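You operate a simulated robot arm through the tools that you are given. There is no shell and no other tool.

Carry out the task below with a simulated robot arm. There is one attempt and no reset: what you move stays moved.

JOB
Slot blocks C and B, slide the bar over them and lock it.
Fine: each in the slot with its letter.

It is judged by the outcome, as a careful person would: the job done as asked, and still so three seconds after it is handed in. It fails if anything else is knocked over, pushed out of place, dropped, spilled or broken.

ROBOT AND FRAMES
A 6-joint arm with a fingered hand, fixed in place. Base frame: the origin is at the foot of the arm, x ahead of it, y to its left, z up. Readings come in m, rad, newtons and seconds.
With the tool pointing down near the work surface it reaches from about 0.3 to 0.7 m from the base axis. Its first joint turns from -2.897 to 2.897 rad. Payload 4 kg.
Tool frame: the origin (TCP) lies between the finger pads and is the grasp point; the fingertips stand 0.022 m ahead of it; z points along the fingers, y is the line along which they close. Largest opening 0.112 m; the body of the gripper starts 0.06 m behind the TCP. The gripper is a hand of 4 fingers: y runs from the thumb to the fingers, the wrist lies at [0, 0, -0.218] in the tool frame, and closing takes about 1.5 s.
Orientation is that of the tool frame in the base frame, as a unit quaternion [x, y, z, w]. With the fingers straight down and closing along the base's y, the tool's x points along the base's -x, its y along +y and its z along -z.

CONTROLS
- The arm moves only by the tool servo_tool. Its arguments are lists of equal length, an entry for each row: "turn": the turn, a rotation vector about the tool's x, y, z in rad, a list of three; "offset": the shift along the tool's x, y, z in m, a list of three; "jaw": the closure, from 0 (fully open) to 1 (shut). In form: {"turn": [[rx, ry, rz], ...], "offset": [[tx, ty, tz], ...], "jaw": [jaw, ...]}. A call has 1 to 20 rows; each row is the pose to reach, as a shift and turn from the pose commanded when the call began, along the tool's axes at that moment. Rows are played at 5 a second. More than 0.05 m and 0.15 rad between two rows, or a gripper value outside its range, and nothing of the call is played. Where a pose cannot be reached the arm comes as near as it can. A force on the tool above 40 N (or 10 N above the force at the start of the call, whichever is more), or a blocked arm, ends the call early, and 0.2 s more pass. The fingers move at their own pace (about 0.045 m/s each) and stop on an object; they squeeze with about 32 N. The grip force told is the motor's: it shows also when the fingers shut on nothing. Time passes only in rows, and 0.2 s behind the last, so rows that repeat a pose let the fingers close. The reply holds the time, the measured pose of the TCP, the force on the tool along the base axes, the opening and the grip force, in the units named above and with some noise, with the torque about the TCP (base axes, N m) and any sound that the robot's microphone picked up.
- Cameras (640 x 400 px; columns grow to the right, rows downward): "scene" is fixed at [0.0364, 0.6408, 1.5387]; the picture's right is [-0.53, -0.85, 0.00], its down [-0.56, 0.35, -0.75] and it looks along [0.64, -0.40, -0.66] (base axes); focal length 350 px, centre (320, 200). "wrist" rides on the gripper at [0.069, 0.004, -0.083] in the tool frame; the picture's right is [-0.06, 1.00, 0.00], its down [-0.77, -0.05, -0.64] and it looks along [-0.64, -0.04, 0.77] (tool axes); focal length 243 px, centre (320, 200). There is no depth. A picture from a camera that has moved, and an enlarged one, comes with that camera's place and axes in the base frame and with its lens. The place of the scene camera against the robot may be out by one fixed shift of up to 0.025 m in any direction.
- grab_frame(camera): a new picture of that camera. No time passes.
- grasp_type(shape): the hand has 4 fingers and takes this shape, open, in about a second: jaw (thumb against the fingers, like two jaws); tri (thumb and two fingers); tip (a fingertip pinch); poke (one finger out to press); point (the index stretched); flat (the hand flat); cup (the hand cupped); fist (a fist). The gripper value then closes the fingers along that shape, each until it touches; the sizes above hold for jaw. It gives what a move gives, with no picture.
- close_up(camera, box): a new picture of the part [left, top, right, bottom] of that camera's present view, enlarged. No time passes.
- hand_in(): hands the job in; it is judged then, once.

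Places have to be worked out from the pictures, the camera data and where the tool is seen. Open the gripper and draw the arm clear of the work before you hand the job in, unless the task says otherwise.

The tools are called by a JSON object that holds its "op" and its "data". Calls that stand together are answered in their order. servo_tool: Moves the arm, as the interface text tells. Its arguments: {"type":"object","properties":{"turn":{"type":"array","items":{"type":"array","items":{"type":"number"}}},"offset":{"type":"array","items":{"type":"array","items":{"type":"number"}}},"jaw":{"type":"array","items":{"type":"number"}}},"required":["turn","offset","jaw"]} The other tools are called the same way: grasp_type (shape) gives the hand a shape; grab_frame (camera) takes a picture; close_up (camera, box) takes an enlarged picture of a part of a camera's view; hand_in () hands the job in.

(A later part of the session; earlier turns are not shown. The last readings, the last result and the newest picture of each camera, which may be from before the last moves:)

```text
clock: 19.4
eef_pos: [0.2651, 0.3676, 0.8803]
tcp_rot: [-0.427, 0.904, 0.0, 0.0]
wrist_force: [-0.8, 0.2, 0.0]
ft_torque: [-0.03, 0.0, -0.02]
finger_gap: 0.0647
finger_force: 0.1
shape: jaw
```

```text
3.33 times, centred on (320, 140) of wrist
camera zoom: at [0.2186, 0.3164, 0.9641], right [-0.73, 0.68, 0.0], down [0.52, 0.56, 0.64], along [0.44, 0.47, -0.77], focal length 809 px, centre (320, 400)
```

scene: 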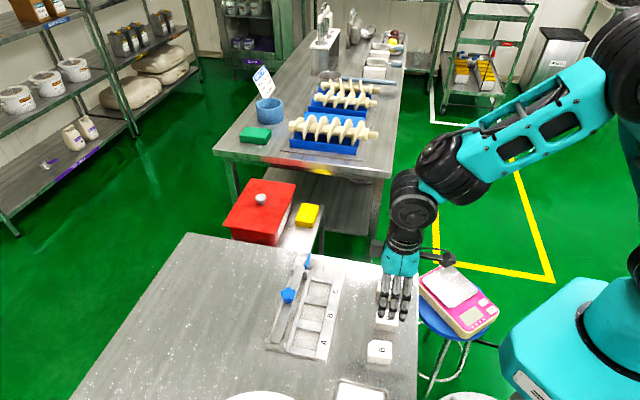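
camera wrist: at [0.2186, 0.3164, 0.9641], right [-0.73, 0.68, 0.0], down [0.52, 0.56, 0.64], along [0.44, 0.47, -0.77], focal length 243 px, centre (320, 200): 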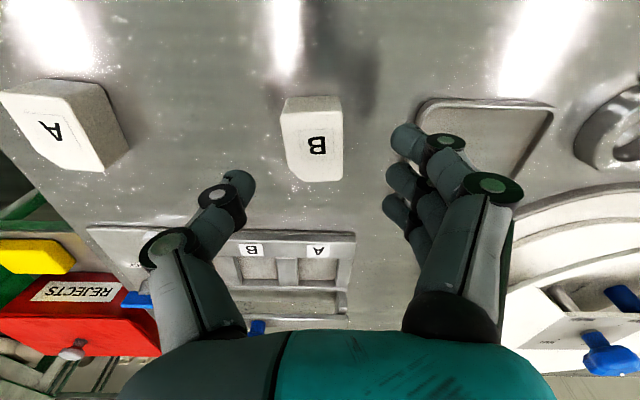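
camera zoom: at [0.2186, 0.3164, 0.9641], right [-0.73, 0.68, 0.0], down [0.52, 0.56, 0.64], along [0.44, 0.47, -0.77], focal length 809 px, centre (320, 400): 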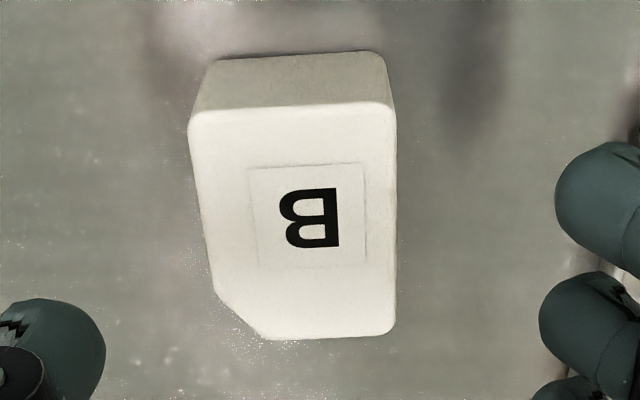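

B is exactly where I want it in the hand frame (centre 3.6 mm ahead, 3.9 mm toward the thumb, square). I descend to z≈0.836.

{"op": "servo_tool", "data": {"turn": [[0, 0, 0], [0, 0, 0], [0, 0, 0], [0, 0, 0], [0, 0, 0]], "offset": [[0, 0, 0.012], [0, 0, 0.024], [0, 0, 0.036], [0, 0, 0.045], [0, 0, 0.045]], "jaw": [0.42, 0.42, 0.42, 0.42, 0.42]}}

{"op": "grab_frame", "data": {"camera": "wrist"}}

```text
clock: 20.6
eef_pos: [0.2659, 0.367, 0.8362]
tcp_rot: [-0.427, 0.904, 0.0, 0.0]
wrist_force: [-0.3, 0.2, 0.1]
ft_torque: [0.0, 0.01, -0.04]
finger_gap: 0.0646
finger_force: 0.0
shape: jaw
```

```text
taken
camera wrist: at [0.2188, 0.3166, 0.9191], right [-0.73, 0.68, 0.0], down [0.52, 0.56, 0.64], along [0.44, 0.47, -0.77], focal length 243 px, centre (320, 200)
```

wrist: 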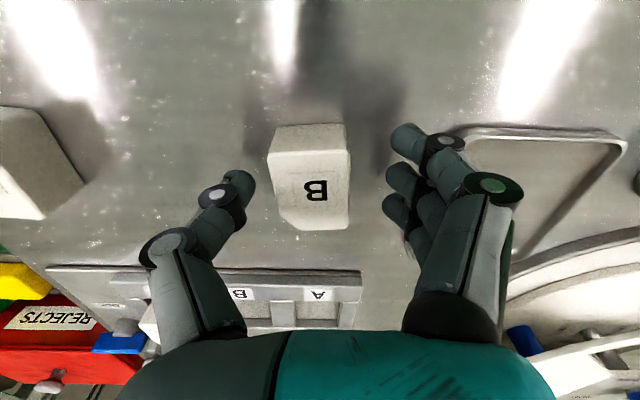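

At grasp height around B with no contact. I close on the block and lift it.

{"op": "servo_tool", "data": {"turn": [[0, 0, 0], [0, 0, 0], [0, 0, 0], [0, 0, 0], [0, 0, 0], [0, 0, 0], [0, 0, 0], [0, 0, 0], [0, 0, 0], [0, 0, 0]], "offset": [[0, 0, 0], [0, 0, 0], [0, 0, 0], [0, 0, 0], [0, 0, 0], [0, 0, 0], [0, 0, -0.01], [0, 0, -0.035], [0, 0, -0.065], [0, 0, -0.065]], "jaw": [0.55, 0.65, 0.75, 0.85, 1.0, 1.0, 1.0, 1.0, 1.0, 1.0]}}

{"op": "close_up", "data": {"camera": "wrist", "box": [220, 90, 420, 250]}}

```text
clock: 22.8
eef_pos: [0.2653, 0.3688, 0.9024]
tcp_rot: [-0.427, 0.904, 0.0, 0.0]
wrist_force: [0.9, 0.2, 0.3]
ft_torque: [0.0, 0.01, 0.02]
finger_gap: 0.0296
finger_force: 31.7
shape: jaw
```

```text
2.50 times, centred on (320, 170) of wrist
camera zoom: at [0.2179, 0.3173, 0.985], right [-0.73, 0.68, 0.0], down [0.52, 0.56, 0.64], along [0.44, 0.47, -0.77], focal length 606 px, centre (320, 275)
```

zoom: 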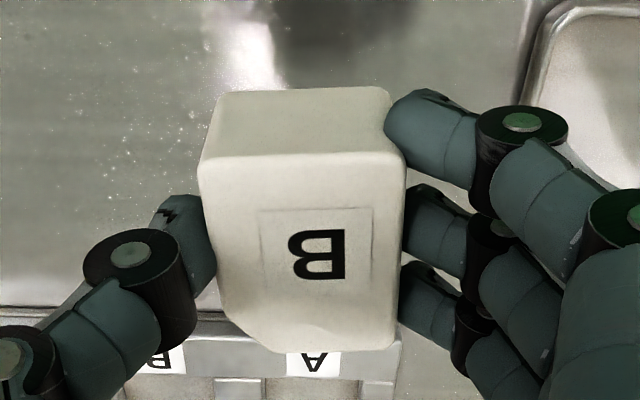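

Block B is held: centre 4.5 mm ahead, 2.8 mm toward the thumb, about 1° rotated in the hand. I carry it over slot B (TCP target u −0.0128, v 0.6003) and stop to verify.

{"op": "servo_tool", "data": {"turn": [[0, 0, 0.013], [0, 0, 0.026], [0, 0, 0.04], [0, 0, 0.053], [0, 0, 0.066], [0, 0, 0.0796], [0, 0, 0.0796]], "offset": [[-0.018, -0.009, -0.003], [-0.05, -0.025, -0.003], [-0.085, -0.043, -0.003], [-0.115, -0.058, -0.003], [-0.137, -0.069, -0.003], [-0.1463, -0.0742, 0], [-0.1463, -0.0742, 0]], "jaw": [1, 1, 1, 1, 1, 1, 1]}}

{"op": "grab_frame", "data": {"camera": "wrist"}}

{"op": "close_up", "data": {"camera": "wrist", "box": [220, 20, 420, 250]}}

{"op": "close_up", "data": {"camera": "wrist", "box": [230, 30, 410, 130]}}

```text
clock: 24.4
eef_pos: [0.4165, 0.4337, 0.9012]
tcp_rot: [-0.391, 0.92, 0.0, 0.0]
wrist_force: [0.2, -0.3, -0.8]
ft_torque: [-0.03, 0.03, -0.02]
finger_gap: 0.0296
finger_force: 31.8
shape: jaw
```

```text
taken
camera wrist: at [0.3654, 0.3864, 0.9839], right [-0.67, 0.74, 0.0], down [0.57, 0.52, 0.64], along [0.47, 0.43, -0.77], focal length 243 px, centre (320, 200)
```

wrist: 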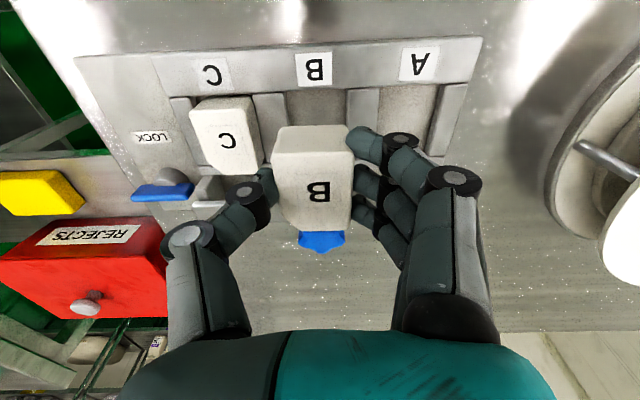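

```text
1.74 times, centred on (320, 135) of wrist
camera zoom: at [0.3654, 0.3864, 0.9839], right [-0.67, 0.74, 0.0], down [0.57, 0.52, 0.64], along [0.47, 0.43, -0.77], focal length 422 px, centre (320, 313)
```

zoom: 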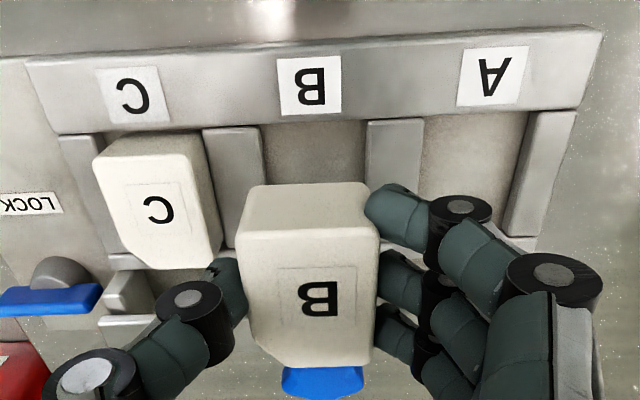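

```text
3.56 times, centred on (320, 80) of wrist
camera zoom: at [0.3654, 0.3864, 0.9839], right [-0.67, 0.74, 0.0], down [0.57, 0.52, 0.64], along [0.47, 0.43, -0.77], focal length 863 px, centre (320, 627)
```

zoom: 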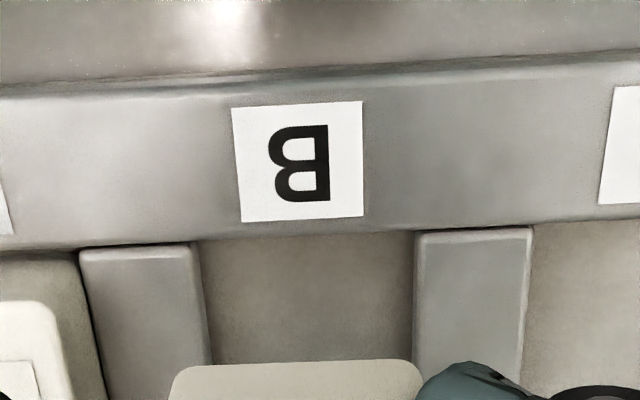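

Slot B's centre checks at u −0.0098, with the block within 0.5 mm of it. The thumb joint will pass near block C, so I lower partway and check that clearance.

{"op": "servo_tool", "data": {"turn": [[0, 0, 0], [0, 0, 0], [0, 0, 0], [0, 0, 0]], "offset": [[0.0003, 0.0005, 0.015], [0.0003, 0.0005, 0.028], [0.0003, 0.0005, 0.038], [0.0003, 0.0005, 0.038]], "jaw": [1, 1, 1, 1]}}

{"op": "grab_frame", "data": {"camera": "wrist"}}

{"op": "close_up", "data": {"camera": "wrist", "box": [150, 50, 400, 280]}}

{"op": "close_up", "data": {"camera": "scene", "box": [270, 235, 370, 325]}}

```text
clock: 25.4
eef_pos: [0.4155, 0.432, 0.8616]
tcp_rot: [-0.391, 0.92, 0.0, -0.001]
wrist_force: [0.0, 0.6, -0.3]
ft_torque: [0.02, 0.03, 0.03]
finger_gap: 0.0296
finger_force: 31.9
shape: jaw
```

```text
taken
camera wrist: at [0.3646, 0.3863, 0.9454], right [-0.67, 0.74, 0.0], down [0.57, 0.52, 0.64], along [0.47, 0.43, -0.77], focal length 243 px, centre (320, 200)
```

wrist: 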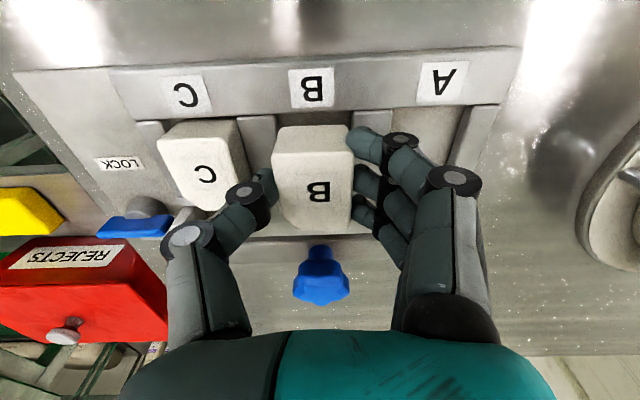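

```text
1.74 times, centred on (275, 165) of wrist
camera zoom: at [0.3646, 0.3863, 0.9454], right [-0.67, 0.74, 0.0], down [0.57, 0.52, 0.64], along [0.47, 0.43, -0.77], focal length 422 px, centre (398, 261)
```

zoom: 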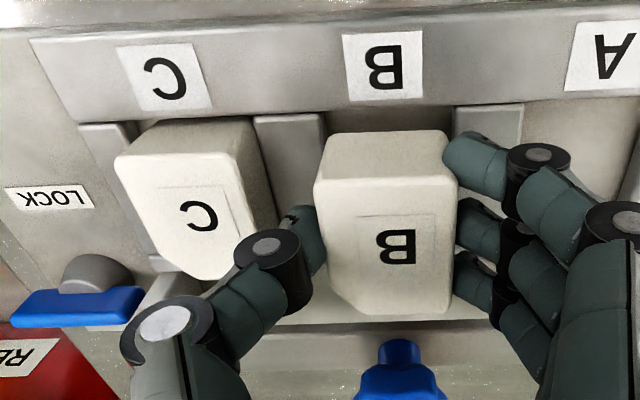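

```text
4.44 times, centred on (320, 280) of scene
camera zoom: at [0.0364, 0.6408, 1.5387], right [-0.53, -0.85, 0.0], down [-0.56, 0.35, -0.75], along [0.64, -0.4, -0.66], focal length 1558 px, centre (320, -156)
```

zoom: 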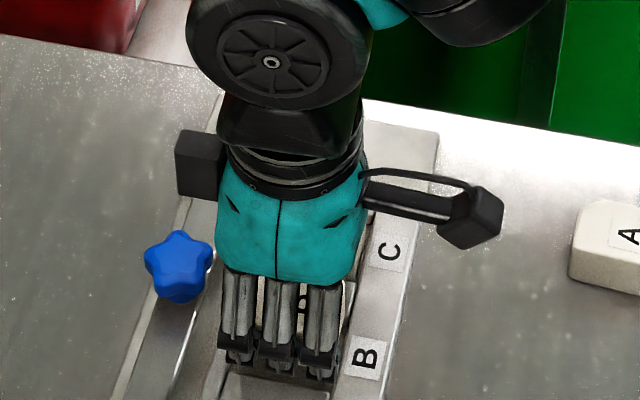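

Clearance between thumb joint and block C looks like ~5–7 mm at final depth. I keep lowering in small steps toward seating height, watching forces.

{"op": "servo_tool", "data": {"turn": [[0, 0, 0], [0, 0, 0], [0, 0, 0], [0, 0, 0]], "offset": [[0, 0, 0.006], [0, 0, 0.012], [0, 0, 0.016], [0, 0, 0.016]], "jaw": [1, 1, 1, 1]}}

{"op": "close_up", "data": {"camera": "wrist", "box": [150, 50, 400, 280]}}

```text
clock: 26.4
eef_pos: [0.4142, 0.4339, 0.8479]
tcp_rot: [-0.391, 0.92, 0.001, 0.001]
wrist_force: [-0.1, -1.0, -0.7]
ft_torque: [0.01, 0.0, 0.0]
finger_gap: 0.0298
finger_force: 32.0
shape: jaw
```

```text
1.74 times, centred on (275, 165) of wrist
camera zoom: at [0.3648, 0.3863, 0.9298], right [-0.67, 0.74, 0.0], down [0.57, 0.52, 0.64], along [0.47, 0.43, -0.77], focal length 422 px, centre (398, 261)
```

zoom: 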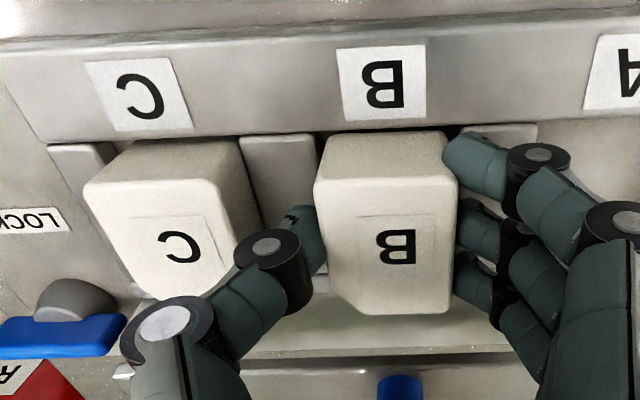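

No contact; the thumb joint clears C by about 4–5 mm. I lower the final millimetres until the floor is felt.

{"op": "servo_tool", "data": {"turn": [[0, 0, 0], [0, 0, 0], [0, 0, 0], [0, 0, 0], [0, 0, 0]], "offset": [[0, 0, 0.0015], [0, 0, 0.003], [0, 0, 0.0045], [0, 0, 0.006], [0, 0, 0.006]], "jaw": [1, 1, 1, 1, 1]}}

{"op": "close_up", "data": {"camera": "wrist", "box": [150, 50, 400, 280]}}

```text
clock: 27.6
eef_pos: [0.4154, 0.4329, 0.8411]
tcp_rot: [-0.391, 0.921, 0.0, 0.0]
wrist_force: [-1.4, -0.3, 2.5]
ft_torque: [0.01, 0.07, 0.04]
finger_gap: 0.0296
finger_force: 31.4
shape: jaw
```

```text
1.74 times, centred on (275, 165) of wrist
camera zoom: at [0.3647, 0.3865, 0.9246], right [-0.67, 0.74, 0.0], down [0.57, 0.52, 0.64], along [0.47, 0.43, -0.77], focal length 422 px, centre (398, 261)
```

zoom: 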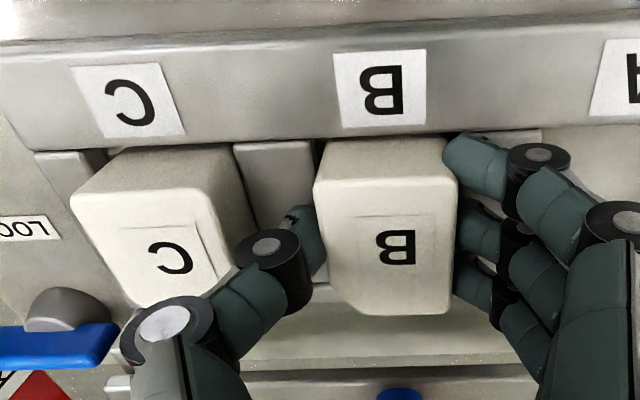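

B is touching down at z≈0.841 (2.5 N). I open just ~3 mm per side so the thumb doesn't reach block C, then rise straight up.

{"op": "servo_tool", "data": {"turn": [[0, 0, 0], [0, 0, 0], [0, 0, 0], [0, 0, 0]], "offset": [[0, 0, 0], [0, 0, 0], [0, 0, 0], [0, 0, 0]], "jaw": [0.74, 0.71, 0.68, 0.68]}}

{"op": "close_up", "data": {"camera": "wrist", "box": [150, 50, 400, 280]}}

```text
clock: 28.6
eef_pos: [0.4157, 0.4334, 0.842]
tcp_rot: [-0.391, 0.92, 0.0, 0.0]
wrist_force: [1.0, 0.0, -0.3]
ft_torque: [0.0, 0.01, 0.02]
finger_gap: 0.0356
finger_force: 0.1
shape: jaw
```

```text
1.74 times, centred on (275, 165) of wrist
camera zoom: at [0.3646, 0.3864, 0.9242], right [-0.67, 0.74, 0.0], down [0.57, 0.52, 0.64], along [0.47, 0.43, -0.77], focal length 422 px, centre (398, 261)
```

zoom: 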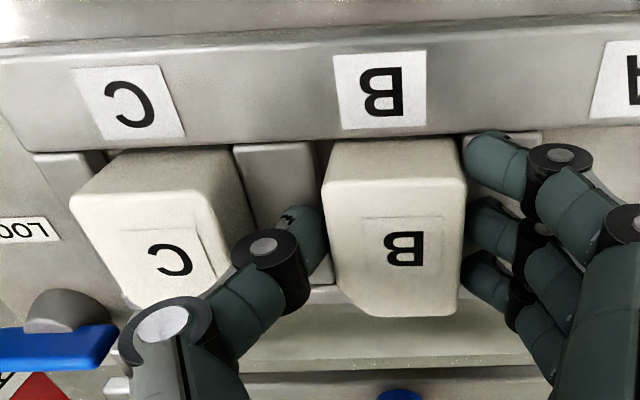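

The grip is released but still close to the block's sides. I open 2 mm more per side and lift straight up slowly.

{"op": "servo_tool", "data": {"turn": [[0, 0, 0], [0, 0, 0], [0, 0, 0], [0, 0, 0], [0, 0, 0], [0, 0, 0], [0, 0, 0], [0, 0, 0]], "offset": [[0, 0.0005, 0], [0, 0.0005, 0], [0, 0.0005, -0.004], [0, 0.0005, -0.012], [0, 0.0005, -0.022], [0, 0.0005, -0.045], [0, 0.0005, -0.08], [0, 0.0005, -0.08]], "jaw": [0.65, 0.635, 0.635, 0.635, 0.635, 0.635, 0.635, 0.5]}}

{"op": "grab_frame", "data": {"camera": "wrist"}}

{"op": "close_up", "data": {"camera": "scene", "box": [260, 235, 370, 355]}}

```text
clock: 30.4
eef_pos: [0.4163, 0.4346, 0.9196]
tcp_rot: [-0.391, 0.92, 0.0, 0.0]
wrist_force: [-0.3, 0.7, 0.1]
ft_torque: [-0.05, -0.01, -0.01]
finger_gap: 0.0556
finger_force: 0.0
shape: jaw
```

```text
taken
camera wrist: at [0.3636, 0.387, 1.0041], right [-0.67, 0.74, 0.0], down [0.57, 0.52, 0.64], along [0.47, 0.43, -0.77], focal length 243 px, centre (320, 200)
```

wrist: 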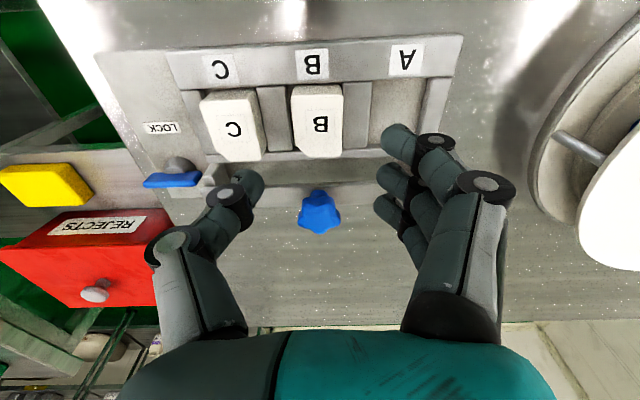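

```text
3.33 times, centred on (315, 295) of scene
camera zoom: at [0.0364, 0.6408, 1.5387], right [-0.53, -0.85, 0.0], down [-0.56, 0.35, -0.75], along [0.64, -0.4, -0.66], focal length 1168 px, centre (337, -117)
```

zoom: 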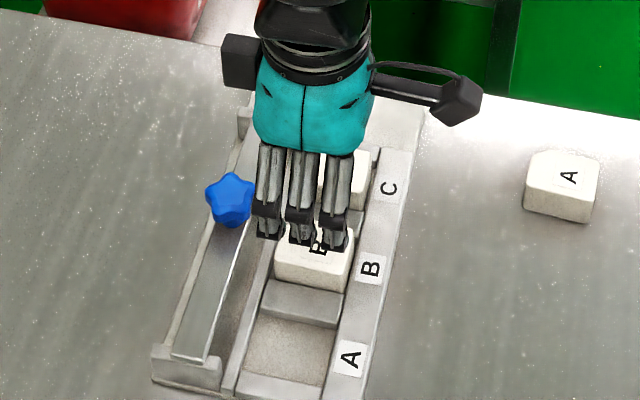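

Both blocks are seated in their slots. Now I back the hand off to get a clear view of the bar, its ledges and the lever.

{"op": "servo_tool", "data": {"turn": [[0, 0, 0], [0, 0, 0], [0, 0, 0], [0, 0, 0], [0, 0, 0], [0, 0, 0]], "offset": [[0.01, 0, -0.02], [0.04, -0.01, -0.03], [0.07, -0.02, -0.03], [0.1, -0.03, -0.03], [0.125, -0.04, -0.03], [0.125, -0.04, -0.03]], "jaw": [0.3, 0.3, 0.3, 0.3, 0.3, 0.3]}}

{"op": "grab_frame", "data": {"camera": "wrist"}}

{"op": "close_up", "data": {"camera": "scene", "box": [255, 235, 355, 365]}}

{"op": "close_up", "data": {"camera": "scene", "box": [280, 245, 345, 295]}}

```text
clock: 31.8
eef_pos: [0.3563, 0.3153, 0.9513]
tcp_rot: [-0.391, 0.92, -0.001, 0.001]
wrist_force: [0.2, -0.4, -0.8]
ft_torque: [0.03, 0.02, -0.04]
finger_gap: 0.0781
finger_force: 0.0
shape: jaw
```

```text
taken
camera wrist: at [0.3057, 0.2684, 1.0335], right [-0.67, 0.74, 0.0], down [0.57, 0.52, 0.64], along [0.47, 0.43, -0.77], focal length 243 px, centre (320, 200)
```

wrist: 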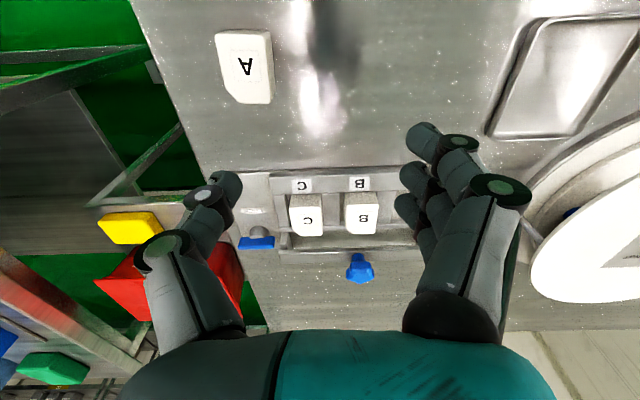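

```text
3.08 times, centred on (305, 300) of scene
camera zoom: at [0.0364, 0.6408, 1.5387], right [-0.53, -0.85, 0.0], down [-0.56, 0.35, -0.75], along [0.64, -0.4, -0.66], focal length 1078 px, centre (366, -108)
```

zoom: 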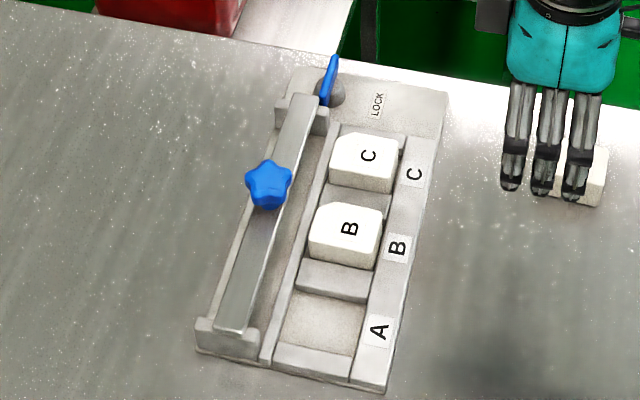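

```text
8.00 times, centred on (312, 270) of scene
camera zoom: at [0.0364, 0.6408, 1.5387], right [-0.53, -0.85, 0.0], down [-0.56, 0.35, -0.75], along [0.64, -0.4, -0.66], focal length 2804 px, centre (380, -360)
```

zoom: 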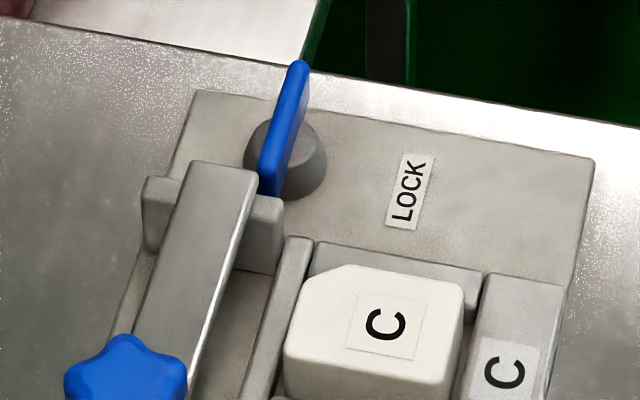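

I take wrist close-ups of the bar's two ends, the knob and the lever to work out their heights.

{"op": "close_up", "data": {"camera": "wrist", "box": [225, 190, 325, 260]}}

{"op": "close_up", "data": {"camera": "wrist", "box": [320, 180, 430, 290]}}

```text
5.71 times, centred on (275, 225) of wrist
camera zoom: at [0.3057, 0.2684, 1.0335], right [-0.67, 0.74, 0.0], down [0.57, 0.52, 0.64], along [0.47, 0.43, -0.77], focal length 1386 px, centre (577, 57)
```

zoom: 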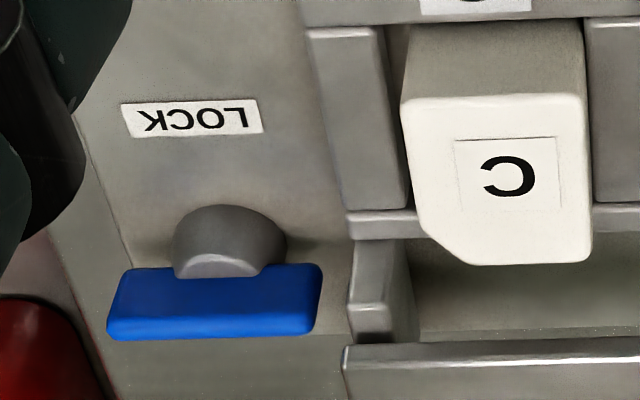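

```text
3.64 times, centred on (375, 235) of wrist
camera zoom: at [0.3057, 0.2684, 1.0335], right [-0.67, 0.74, 0.0], down [0.57, 0.52, 0.64], along [0.47, 0.43, -0.77], focal length 882 px, centre (120, 73)
```

zoom: 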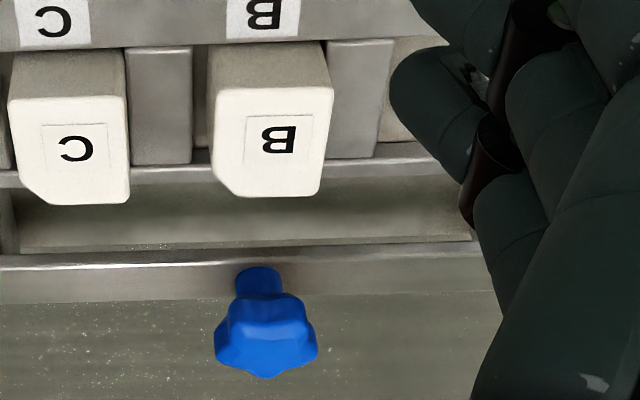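

The lever blade measures ~47 mm long, top z≈0.827, along u at v≈0.654. The bar's height versus the block tops (0.836) is not clear yet, so I zoom much tighter on the bar ends.

{"op": "close_up", "data": {"camera": "wrist", "box": [270, 222, 320, 262]}}

{"op": "close_up", "data": {"camera": "wrist", "box": [335, 225, 395, 290]}}

{"op": "close_up", "data": {"camera": "scene", "box": [262, 325, 302, 355]}}

{"op": "close_up", "data": {"camera": "scene", "box": [290, 252, 325, 280]}}

```text
10.00 times, centred on (295, 242) of wrist
camera zoom: at [0.3057, 0.2684, 1.0335], right [-0.67, 0.74, 0.0], down [0.57, 0.52, 0.64], along [0.47, 0.43, -0.77], focal length 2426 px, centre (570, -220)
```

zoom: 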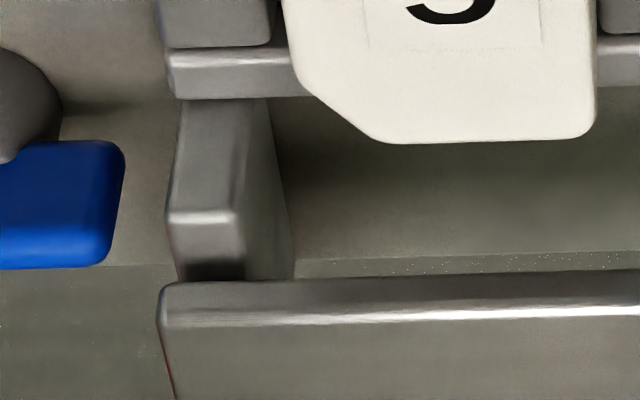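

```text
6.15 times, centred on (365, 258) of wrist
camera zoom: at [0.3057, 0.2684, 1.0335], right [-0.67, 0.74, 0.0], down [0.57, 0.52, 0.64], along [0.47, 0.43, -0.77], focal length 1493 px, centre (43, -154)
```

zoom: 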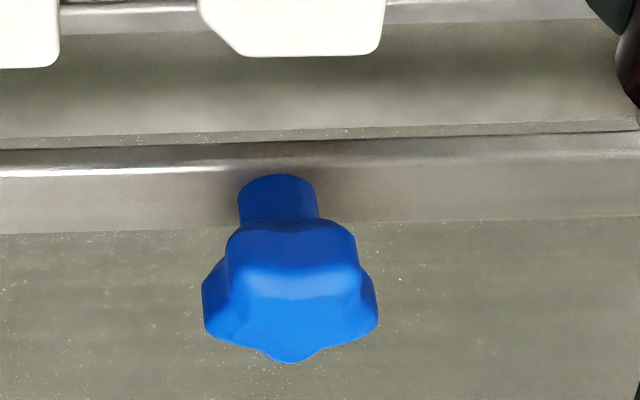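

```text
13.33 times, centred on (282, 340) of scene
camera zoom: at [0.0364, 0.6408, 1.5387], right [-0.53, -0.85, 0.0], down [-0.56, 0.35, -0.75], along [0.64, -0.4, -0.66], focal length 4674 px, centre (827, -1667)
```

zoom: 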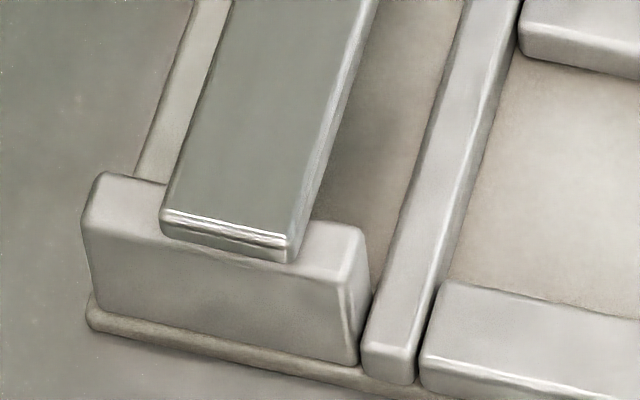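

```text
14.29 times, centred on (308, 266) of scene
camera zoom: at [0.0364, 0.6408, 1.5387], right [-0.53, -0.85, 0.0], down [-0.56, 0.35, -0.75], along [0.64, -0.4, -0.66], focal length 5008 px, centre (499, -743)
```

zoom: 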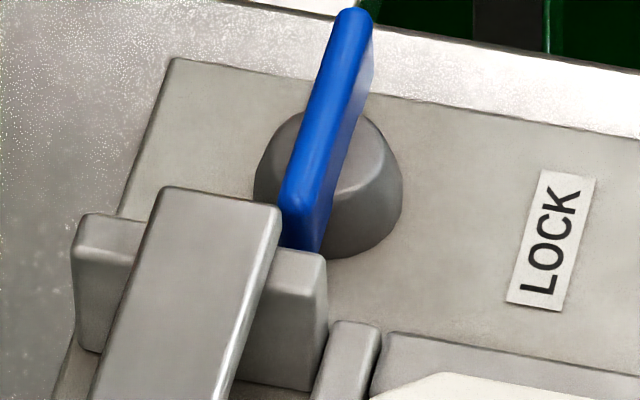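

The bar rests on tall end ledges: bottom z≈0.839 (3 mm above the block tops), centre v≈0.658, and the knob is at u≈−0.0105, v≈0.658, top ≈0.868. I move over the knob to grip its head and draw the bar toward −v over the blocks.

{"op": "servo_tool", "data": {"turn": [[0, 0, 0.003], [0, 0, 0.006], [0, 0, 0.01], [0, 0, 0.014], [0, 0, 0.0175], [0, 0, 0.0175], [0, 0, 0.0175]], "offset": [[-0.03, 0.007, 0], [-0.065, 0.014, 0], [-0.1, 0.022, 0], [-0.135, 0.029, 0.005], [-0.165, 0.036, 0.015], [-0.1837, 0.0395, 0.03], [-0.1837, 0.0395, 0.03]], "jaw": [0.4, 0.4, 0.4, 0.4, 0.4, 0.4, 0.4]}}

{"op": "grab_frame", "data": {"camera": "wrist"}}

{"op": "close_up", "data": {"camera": "scene", "box": [240, 220, 370, 330]}}

```text
clock: 33.4
eef_pos: [0.4566, 0.4763, 0.9209]
tcp_rot: [-0.383, 0.924, -0.001, 0.0]
wrist_force: [-0.1, -0.7, 0.4]
ft_torque: [0.0, -0.02, -0.01]
finger_gap: 0.068
finger_force: 0.2
shape: jaw
```

```text
taken
camera wrist: at [0.4047, 0.4304, 1.0045], right [-0.66, 0.75, 0.0], down [0.58, 0.51, 0.64], along [0.48, 0.42, -0.77], focal length 243 px, centre (320, 200)
```

wrist: 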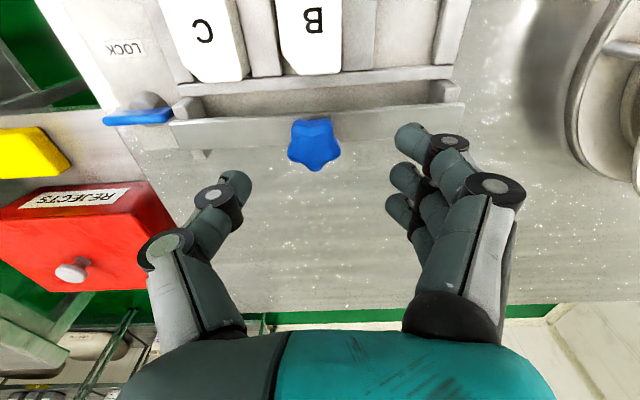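

```text
3.64 times, centred on (305, 275) of scene
camera zoom: at [0.0364, 0.6408, 1.5387], right [-0.53, -0.85, 0.0], down [-0.56, 0.35, -0.75], along [0.64, -0.4, -0.66], focal length 1275 px, centre (374, -73)
```

zoom: 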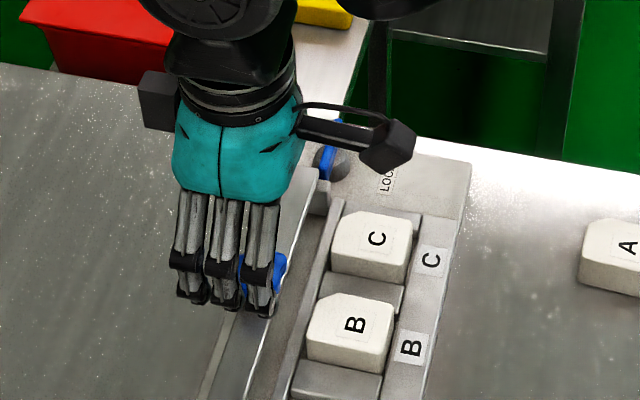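

The knob is at u −0.0117, v 0.659, right below the grip centre. I lower the open fingers around the knob head, keeping the tips just above the bar.

{"op": "servo_tool", "data": {"turn": [[0, 0, 0], [0, 0, 0], [0, 0, 0], [0, 0, 0], [0, 0, 0]], "offset": [[0, 0, 0.015], [0, 0, 0.03], [0, 0, 0.042], [0, 0, 0.0485], [0, 0, 0.0485]], "jaw": [0.4, 0.4, 0.4, 0.4, 0.4]}}

{"op": "grab_frame", "data": {"camera": "wrist"}}

{"op": "close_up", "data": {"camera": "scene", "box": [240, 220, 370, 330]}}

```text
clock: 34.6
eef_pos: [0.4559, 0.4751, 0.8736]
tcp_rot: [-0.383, 0.924, 0.001, -0.001]
wrist_force: [0.0, 1.1, -0.7]
ft_torque: [0.02, 0.0, 0.02]
finger_gap: 0.0677
finger_force: 0.1
shape: jaw
```

```text
taken
camera wrist: at [0.4044, 0.4296, 0.9561], right [-0.66, 0.75, 0.0], down [0.58, 0.51, 0.64], along [0.48, 0.42, -0.77], focal length 243 px, centre (320, 200)
```

wrist: 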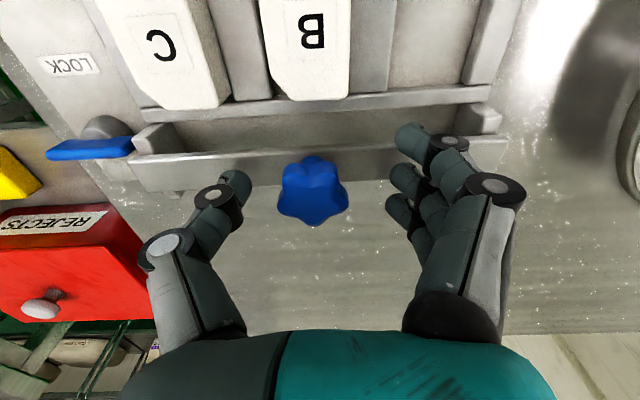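

```text
3.64 times, centred on (305, 275) of scene
camera zoom: at [0.0364, 0.6408, 1.5387], right [-0.53, -0.85, 0.0], down [-0.56, 0.35, -0.75], along [0.64, -0.4, -0.66], focal length 1275 px, centre (374, -73)
```

zoom: 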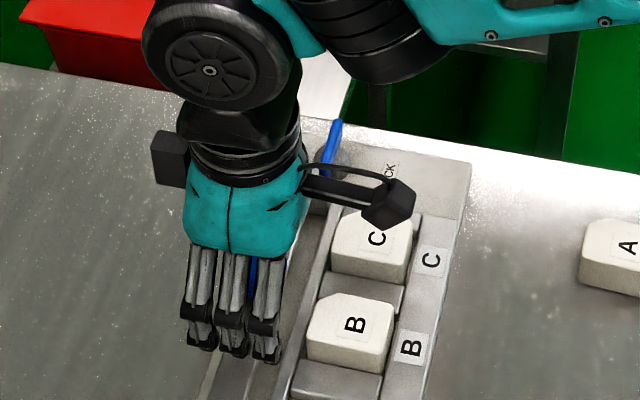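

The fingers straddle the knob with its head at grip height. I close on it.

{"op": "servo_tool", "data": {"turn": [[0, 0, 0], [0, 0, 0], [0, 0, 0], [0, 0, 0], [0, 0, 0], [0, 0, 0]], "offset": [[0, 0, 0], [0, 0, 0], [0, 0, 0], [0, 0, 0], [0, 0, 0], [0, 0, 0]], "jaw": [0.5, 0.6, 0.7, 0.8, 0.9, 0.9]}}

{"op": "close_up", "data": {"camera": "wrist", "box": [130, 80, 500, 280]}}

```text
clock: 36.0
eef_pos: [0.4559, 0.4741, 0.8727]
tcp_rot: [-0.382, 0.924, -0.001, -0.001]
wrist_force: [1.8, -4.0, -2.7]
ft_torque: [-0.03, -0.03, 0.06]
finger_gap: 0.0165
finger_force: 27.2
shape: jaw
```

```text
1.73 times, centred on (315, 180) of wrist
camera zoom: at [0.4046, 0.4292, 0.9559], right [-0.66, 0.75, 0.0], down [0.58, 0.51, 0.64], along [0.48, 0.42, -0.77], focal length 420 px, centre (329, 235)
```

zoom: 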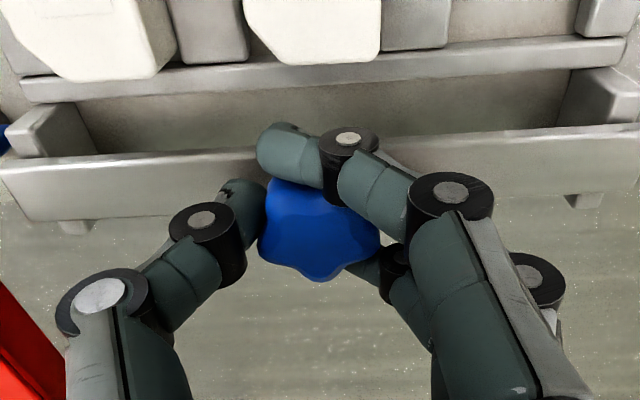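

The knob is caged by the fingers (tool forces small). I pull the bar toward −v slowly, first 12 mm, to see whether it slides freely.

{"op": "servo_tool", "data": {"turn": [[0, 0, 0], [0, 0, 0], [0, 0, 0], [0, 0, 0], [0, 0, 0]], "offset": [[0.003, 0, 0], [0.006, 0, 0], [0.009, 0, 0], [0.012, 0, 0], [0.012, 0, 0]], "jaw": [0.9, 0.9, 0.9, 0.9, 0.9]}}

{"op": "close_up", "data": {"camera": "wrist", "box": [130, 30, 500, 280]}}

{"op": "close_up", "data": {"camera": "scene", "box": [250, 240, 350, 360]}}

```text
clock: 37.2
eef_pos: [0.4485, 0.4674, 0.8722]
tcp_rot: [-0.383, 0.924, -0.001, -0.001]
wrist_force: [4.9, -4.1, -3.3]
ft_torque: [-0.02, -0.07, 0.02]
finger_gap: 0.0162
finger_force: 32.3
shape: jaw
```

```text
1.60 times, centred on (315, 155) of wrist
camera zoom: at [0.3962, 0.4207, 0.9559], right [-0.66, 0.75, 0.0], down [0.58, 0.51, 0.64], along [0.48, 0.42, -0.77], focal length 388 px, centre (328, 272)
```

zoom: 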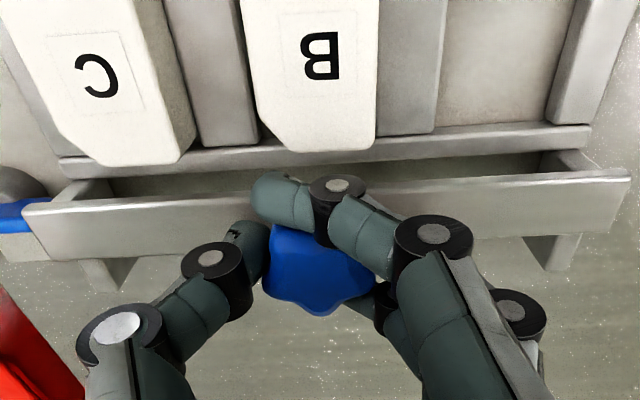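

```text
3.33 times, centred on (300, 300) of scene
camera zoom: at [0.0364, 0.6408, 1.5387], right [-0.53, -0.85, 0.0], down [-0.56, 0.35, -0.75], along [0.64, -0.4, -0.66], focal length 1168 px, centre (387, -133)
```

zoom: 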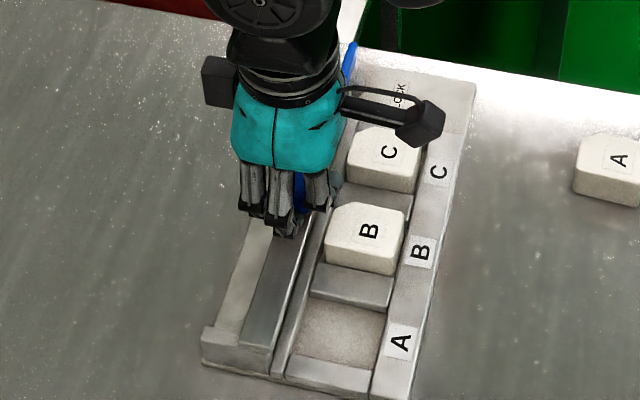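

The bar slides freely with the hand (about 5 N). I continue pulling, 28 mm more, then check.

{"op": "servo_tool", "data": {"turn": [[0, 0, 0], [0, 0, 0], [0, 0, 0], [0, 0, 0], [0, 0, 0], [0, 0, 0], [0, 0, 0], [0, 0, 0]], "offset": [[0.004, 0, 0], [0.008, 0, 0], [0.012, 0, 0], [0.016, 0, 0], [0.02, 0, 0], [0.024, 0, 0], [0.028, 0, 0], [0.028, 0, 0]], "jaw": [0.9, 0.9, 0.9, 0.9, 0.9, 0.9, 0.9, 0.9]}}

{"op": "close_up", "data": {"camera": "wrist", "box": [130, 30, 500, 280]}}

{"op": "close_up", "data": {"camera": "scene", "box": [250, 240, 350, 360]}}

```text
clock: 39.0
eef_pos: [0.4298, 0.4496, 0.8733]
tcp_rot: [-0.383, 0.924, 0.001, 0.004]
wrist_force: [31.2, 19.8, -8.9]
ft_torque: [0.29, -0.36, 0.16]
finger_gap: 0.0159
finger_force: 31.9
shape: jaw
```

```text
1.60 times, centred on (315, 155) of wrist
camera zoom: at [0.3781, 0.403, 0.9557], right [-0.66, 0.75, 0.0], down [0.57, 0.5, 0.65], along [0.49, 0.43, -0.76], focal length 388 px, centre (328, 272)
```

zoom: 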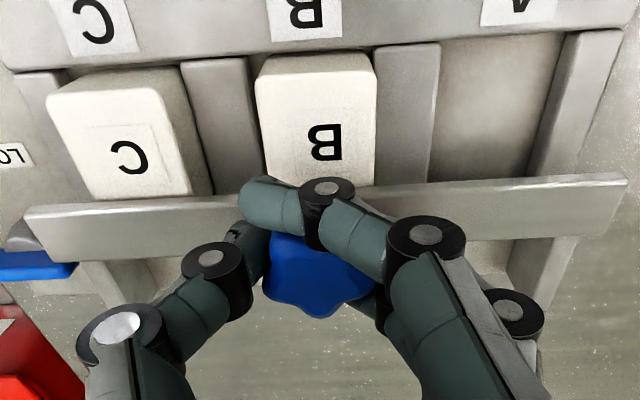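

```text
3.33 times, centred on (300, 300) of scene
camera zoom: at [0.0364, 0.6408, 1.5387], right [-0.53, -0.85, 0.0], down [-0.56, 0.35, -0.75], along [0.64, -0.4, -0.66], focal length 1168 px, centre (387, -133)
```

zoom: 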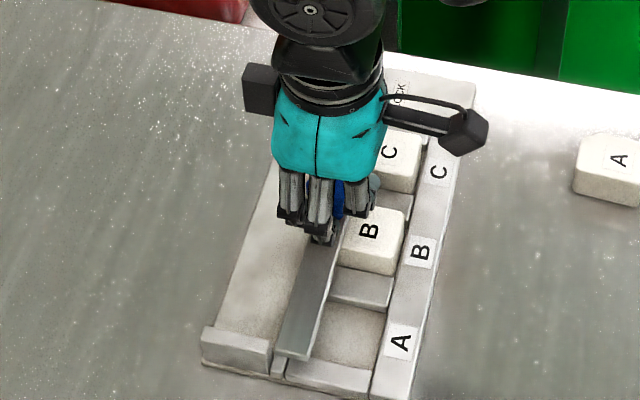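

The bar has moved ~37 mm and now resists (≈36 N toward +v, acting at the knob). I zoom in to see whether it reached a stop or is catching on something.

{"op": "close_up", "data": {"camera": "wrist", "box": [130, 110, 260, 200]}}

{"op": "close_up", "data": {"camera": "wrist", "box": [380, 100, 510, 220]}}

{"op": "close_up", "data": {"camera": "scene", "box": [285, 295, 335, 350]}}

{"op": "close_up", "data": {"camera": "scene", "box": [295, 255, 345, 310]}}

```text
4.44 times, centred on (195, 155) of wrist
camera zoom: at [0.3781, 0.403, 0.9557], right [-0.66, 0.75, 0.0], down [0.57, 0.5, 0.65], along [0.49, 0.43, -0.76], focal length 1078 px, centre (876, 400)
```

zoom: 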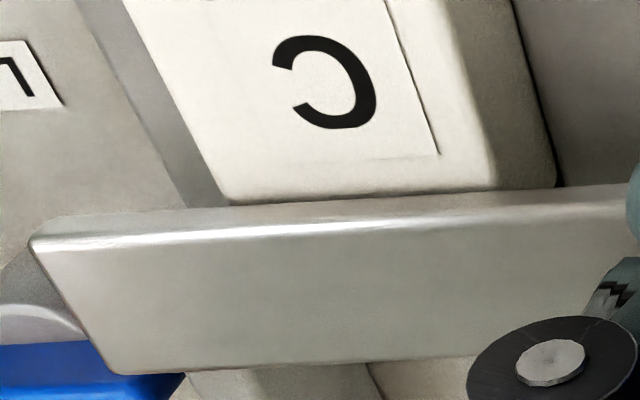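

```text
3.33 times, centred on (445, 160) of wrist
camera zoom: at [0.3781, 0.403, 0.9557], right [-0.66, 0.75, 0.0], down [0.57, 0.5, 0.65], along [0.49, 0.43, -0.76], focal length 809 px, centre (-97, 333)
```

zoom: 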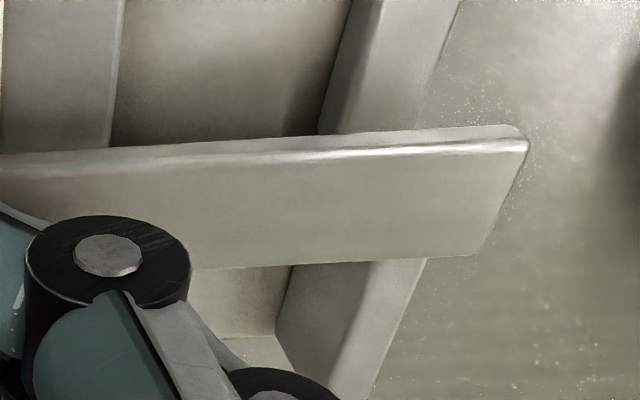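

```text
7.27 times, centred on (310, 322) of scene
camera zoom: at [0.0364, 0.6408, 1.5387], right [-0.53, -0.85, 0.0], down [-0.56, 0.35, -0.75], along [0.64, -0.4, -0.66], focal length 2549 px, centre (393, -691)
```

zoom: 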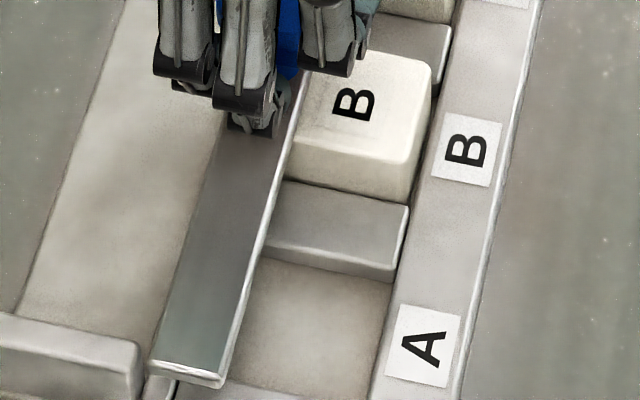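

```text
7.27 times, centred on (320, 282) of scene
camera zoom: at [0.0364, 0.6408, 1.5387], right [-0.53, -0.85, 0.0], down [-0.56, 0.35, -0.75], along [0.64, -0.4, -0.66], focal length 2549 px, centre (320, -400)
```

zoom: 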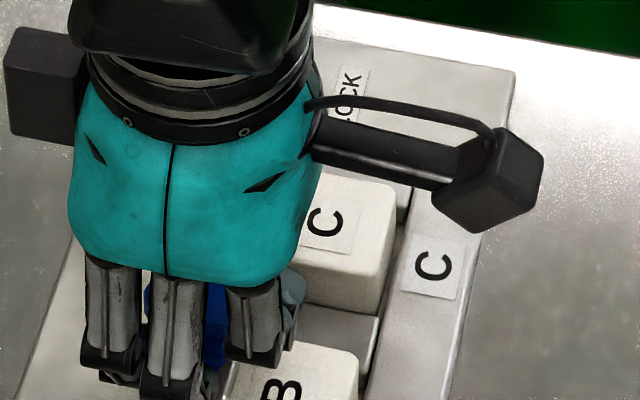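

The bar's near edge is at v≈0.614, overlapping only the far ends of the blocks, and it met a firm stop. I relieve the pull, release the knob and rise to inspect what is stopping it.

{"op": "servo_tool", "data": {"turn": [[0, 0, 0], [0, 0, 0], [0, 0, 0], [0, 0, 0], [0, 0, 0], [0, 0, 0], [0, 0, 0], [0, 0, 0], [0, 0, 0]], "offset": [[-0.001, 0, 0], [-0.0025, 0, 0], [-0.0025, 0, 0], [-0.0025, 0, 0], [-0.0025, 0, 0], [-0.0025, 0, -0.02], [-0.0025, 0, -0.05], [-0.0025, 0, -0.08], [-0.0025, 0, -0.08]], "jaw": [0.9, 0.9, 0.7, 0.5, 0.4, 0.4, 0.4, 0.4, 0.4]}}

{"op": "grab_frame", "data": {"camera": "wrist"}}

{"op": "close_up", "data": {"camera": "wrist", "box": [170, 40, 480, 220]}}

```text
clock: 41.0
eef_pos: [0.4307, 0.4488, 0.9536]
tcp_rot: [-0.383, 0.924, 0.0, 0.0]
wrist_force: [0.4, 0.7, 0.2]
ft_torque: [0.01, -0.02, 0.0]
finger_gap: 0.0667
finger_force: 0.0
shape: jaw
```

```text
taken
camera wrist: at [0.379, 0.4028, 1.0368], right [-0.66, 0.75, 0.0], down [0.58, 0.51, 0.64], along [0.48, 0.42, -0.77], focal length 243 px, centre (320, 200)
```

wrist: 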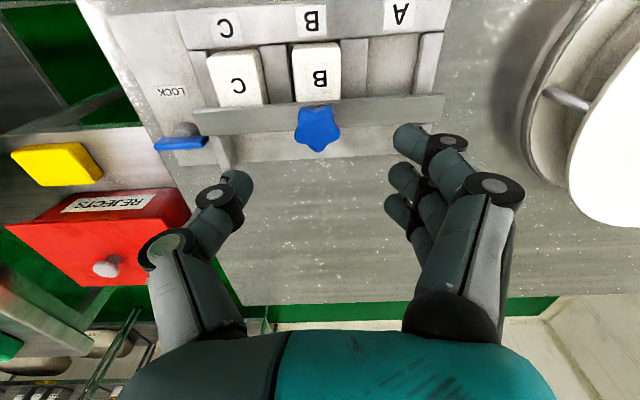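

```text
2.06 times, centred on (325, 130) of wrist
camera zoom: at [0.379, 0.4028, 1.0368], right [-0.66, 0.75, 0.0], down [0.58, 0.51, 0.64], along [0.48, 0.42, -0.77], focal length 501 px, centre (310, 344)
```

zoom: 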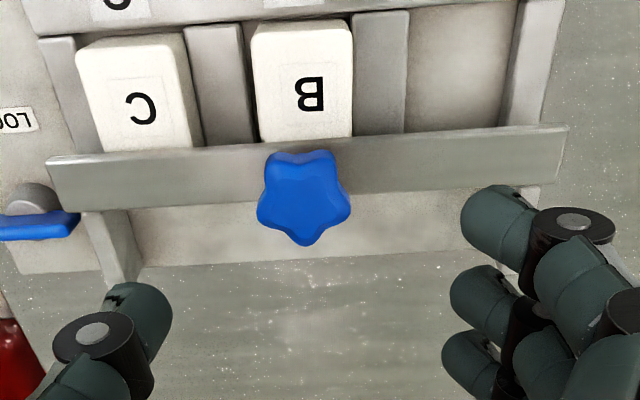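

The bar stays put with its underside at z≈0.840, clear of the block tops. I check from the scene camera for any obstruction before deciding whether this is the end of its travel.

{"op": "close_up", "data": {"camera": "scene", "box": [255, 235, 355, 365]}}

{"op": "close_up", "data": {"camera": "wrist", "box": [190, 40, 300, 130]}}

{"op": "close_up", "data": {"camera": "wrist", "box": [280, 30, 390, 160]}}

```text
3.08 times, centred on (305, 300) of scene
camera zoom: at [0.0364, 0.6408, 1.5387], right [-0.53, -0.85, 0.0], down [-0.56, 0.35, -0.75], along [0.64, -0.4, -0.66], focal length 1078 px, centre (366, -108)
```

zoom: 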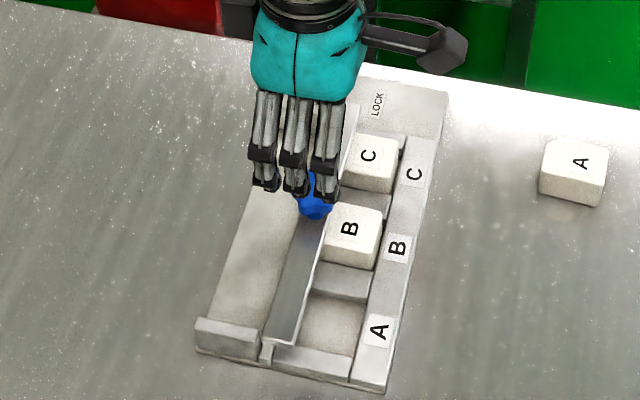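

```text
4.44 times, centred on (245, 85) of wrist
camera zoom: at [0.379, 0.4028, 1.0368], right [-0.66, 0.75, 0.0], down [0.58, 0.51, 0.64], along [0.48, 0.42, -0.77], focal length 1078 px, centre (653, 711)
```

zoom: 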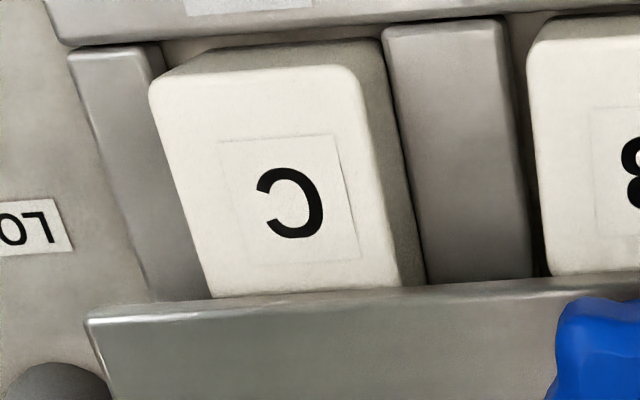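

```text
3.08 times, centred on (335, 95) of wrist
camera zoom: at [0.379, 0.4028, 1.0368], right [-0.66, 0.75, 0.0], down [0.58, 0.51, 0.64], along [0.48, 0.42, -0.77], focal length 746 px, centre (274, 523)
```

zoom: 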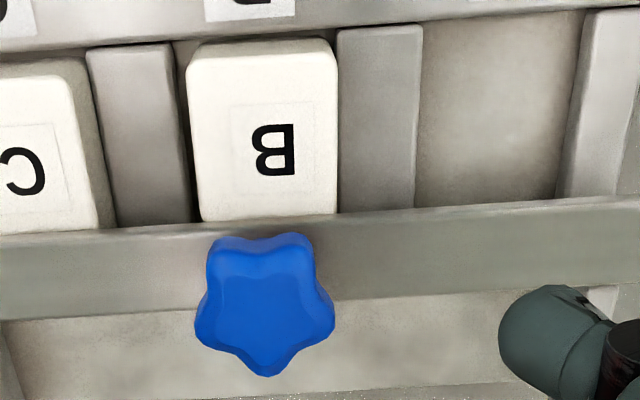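

I see no obstruction, so this may be the travel's end stop. To be sure the resistance wasn't caused by my grip, I re-grip the knob and try a second, careful pull.

{"op": "servo_tool", "data": {"turn": [[0, 0, 0], [0, 0, 0], [0, 0, 0], [0, 0, 0], [0, 0, 0], [0, 0, 0]], "offset": [[-0.0055, 0, 0.01], [-0.0055, 0, 0.035], [-0.0055, 0, 0.055], [-0.0055, 0, 0.072], [-0.0055, 0, 0.081], [-0.0055, 0, 0.081]], "jaw": [0.4, 0.4, 0.4, 0.4, 0.4, 0.4]}}

{"op": "grab_frame", "data": {"camera": "wrist"}}

```text
clock: 42.4
eef_pos: [0.4329, 0.4526, 0.8708]
tcp_rot: [-0.383, 0.924, 0.0, 0.0]
wrist_force: [-0.8, -0.4, 0.4]
ft_torque: [0.02, 0.02, 0.0]
finger_gap: 0.0669
finger_force: 0.1
shape: jaw
```

```text
taken
camera wrist: at [0.3821, 0.4069, 0.9542], right [-0.66, 0.75, 0.0], down [0.58, 0.51, 0.64], along [0.48, 0.42, -0.77], focal length 243 px, centre (320, 200)
```

wrist: 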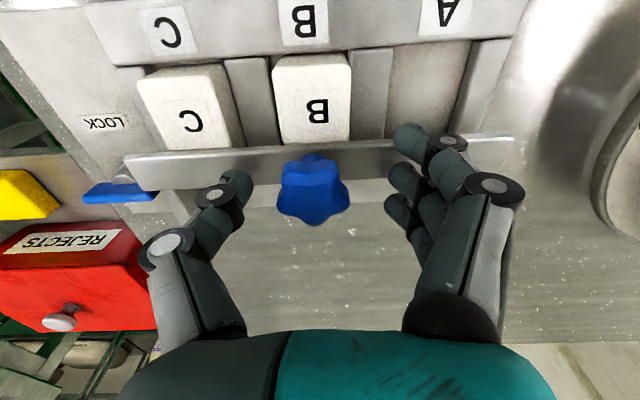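

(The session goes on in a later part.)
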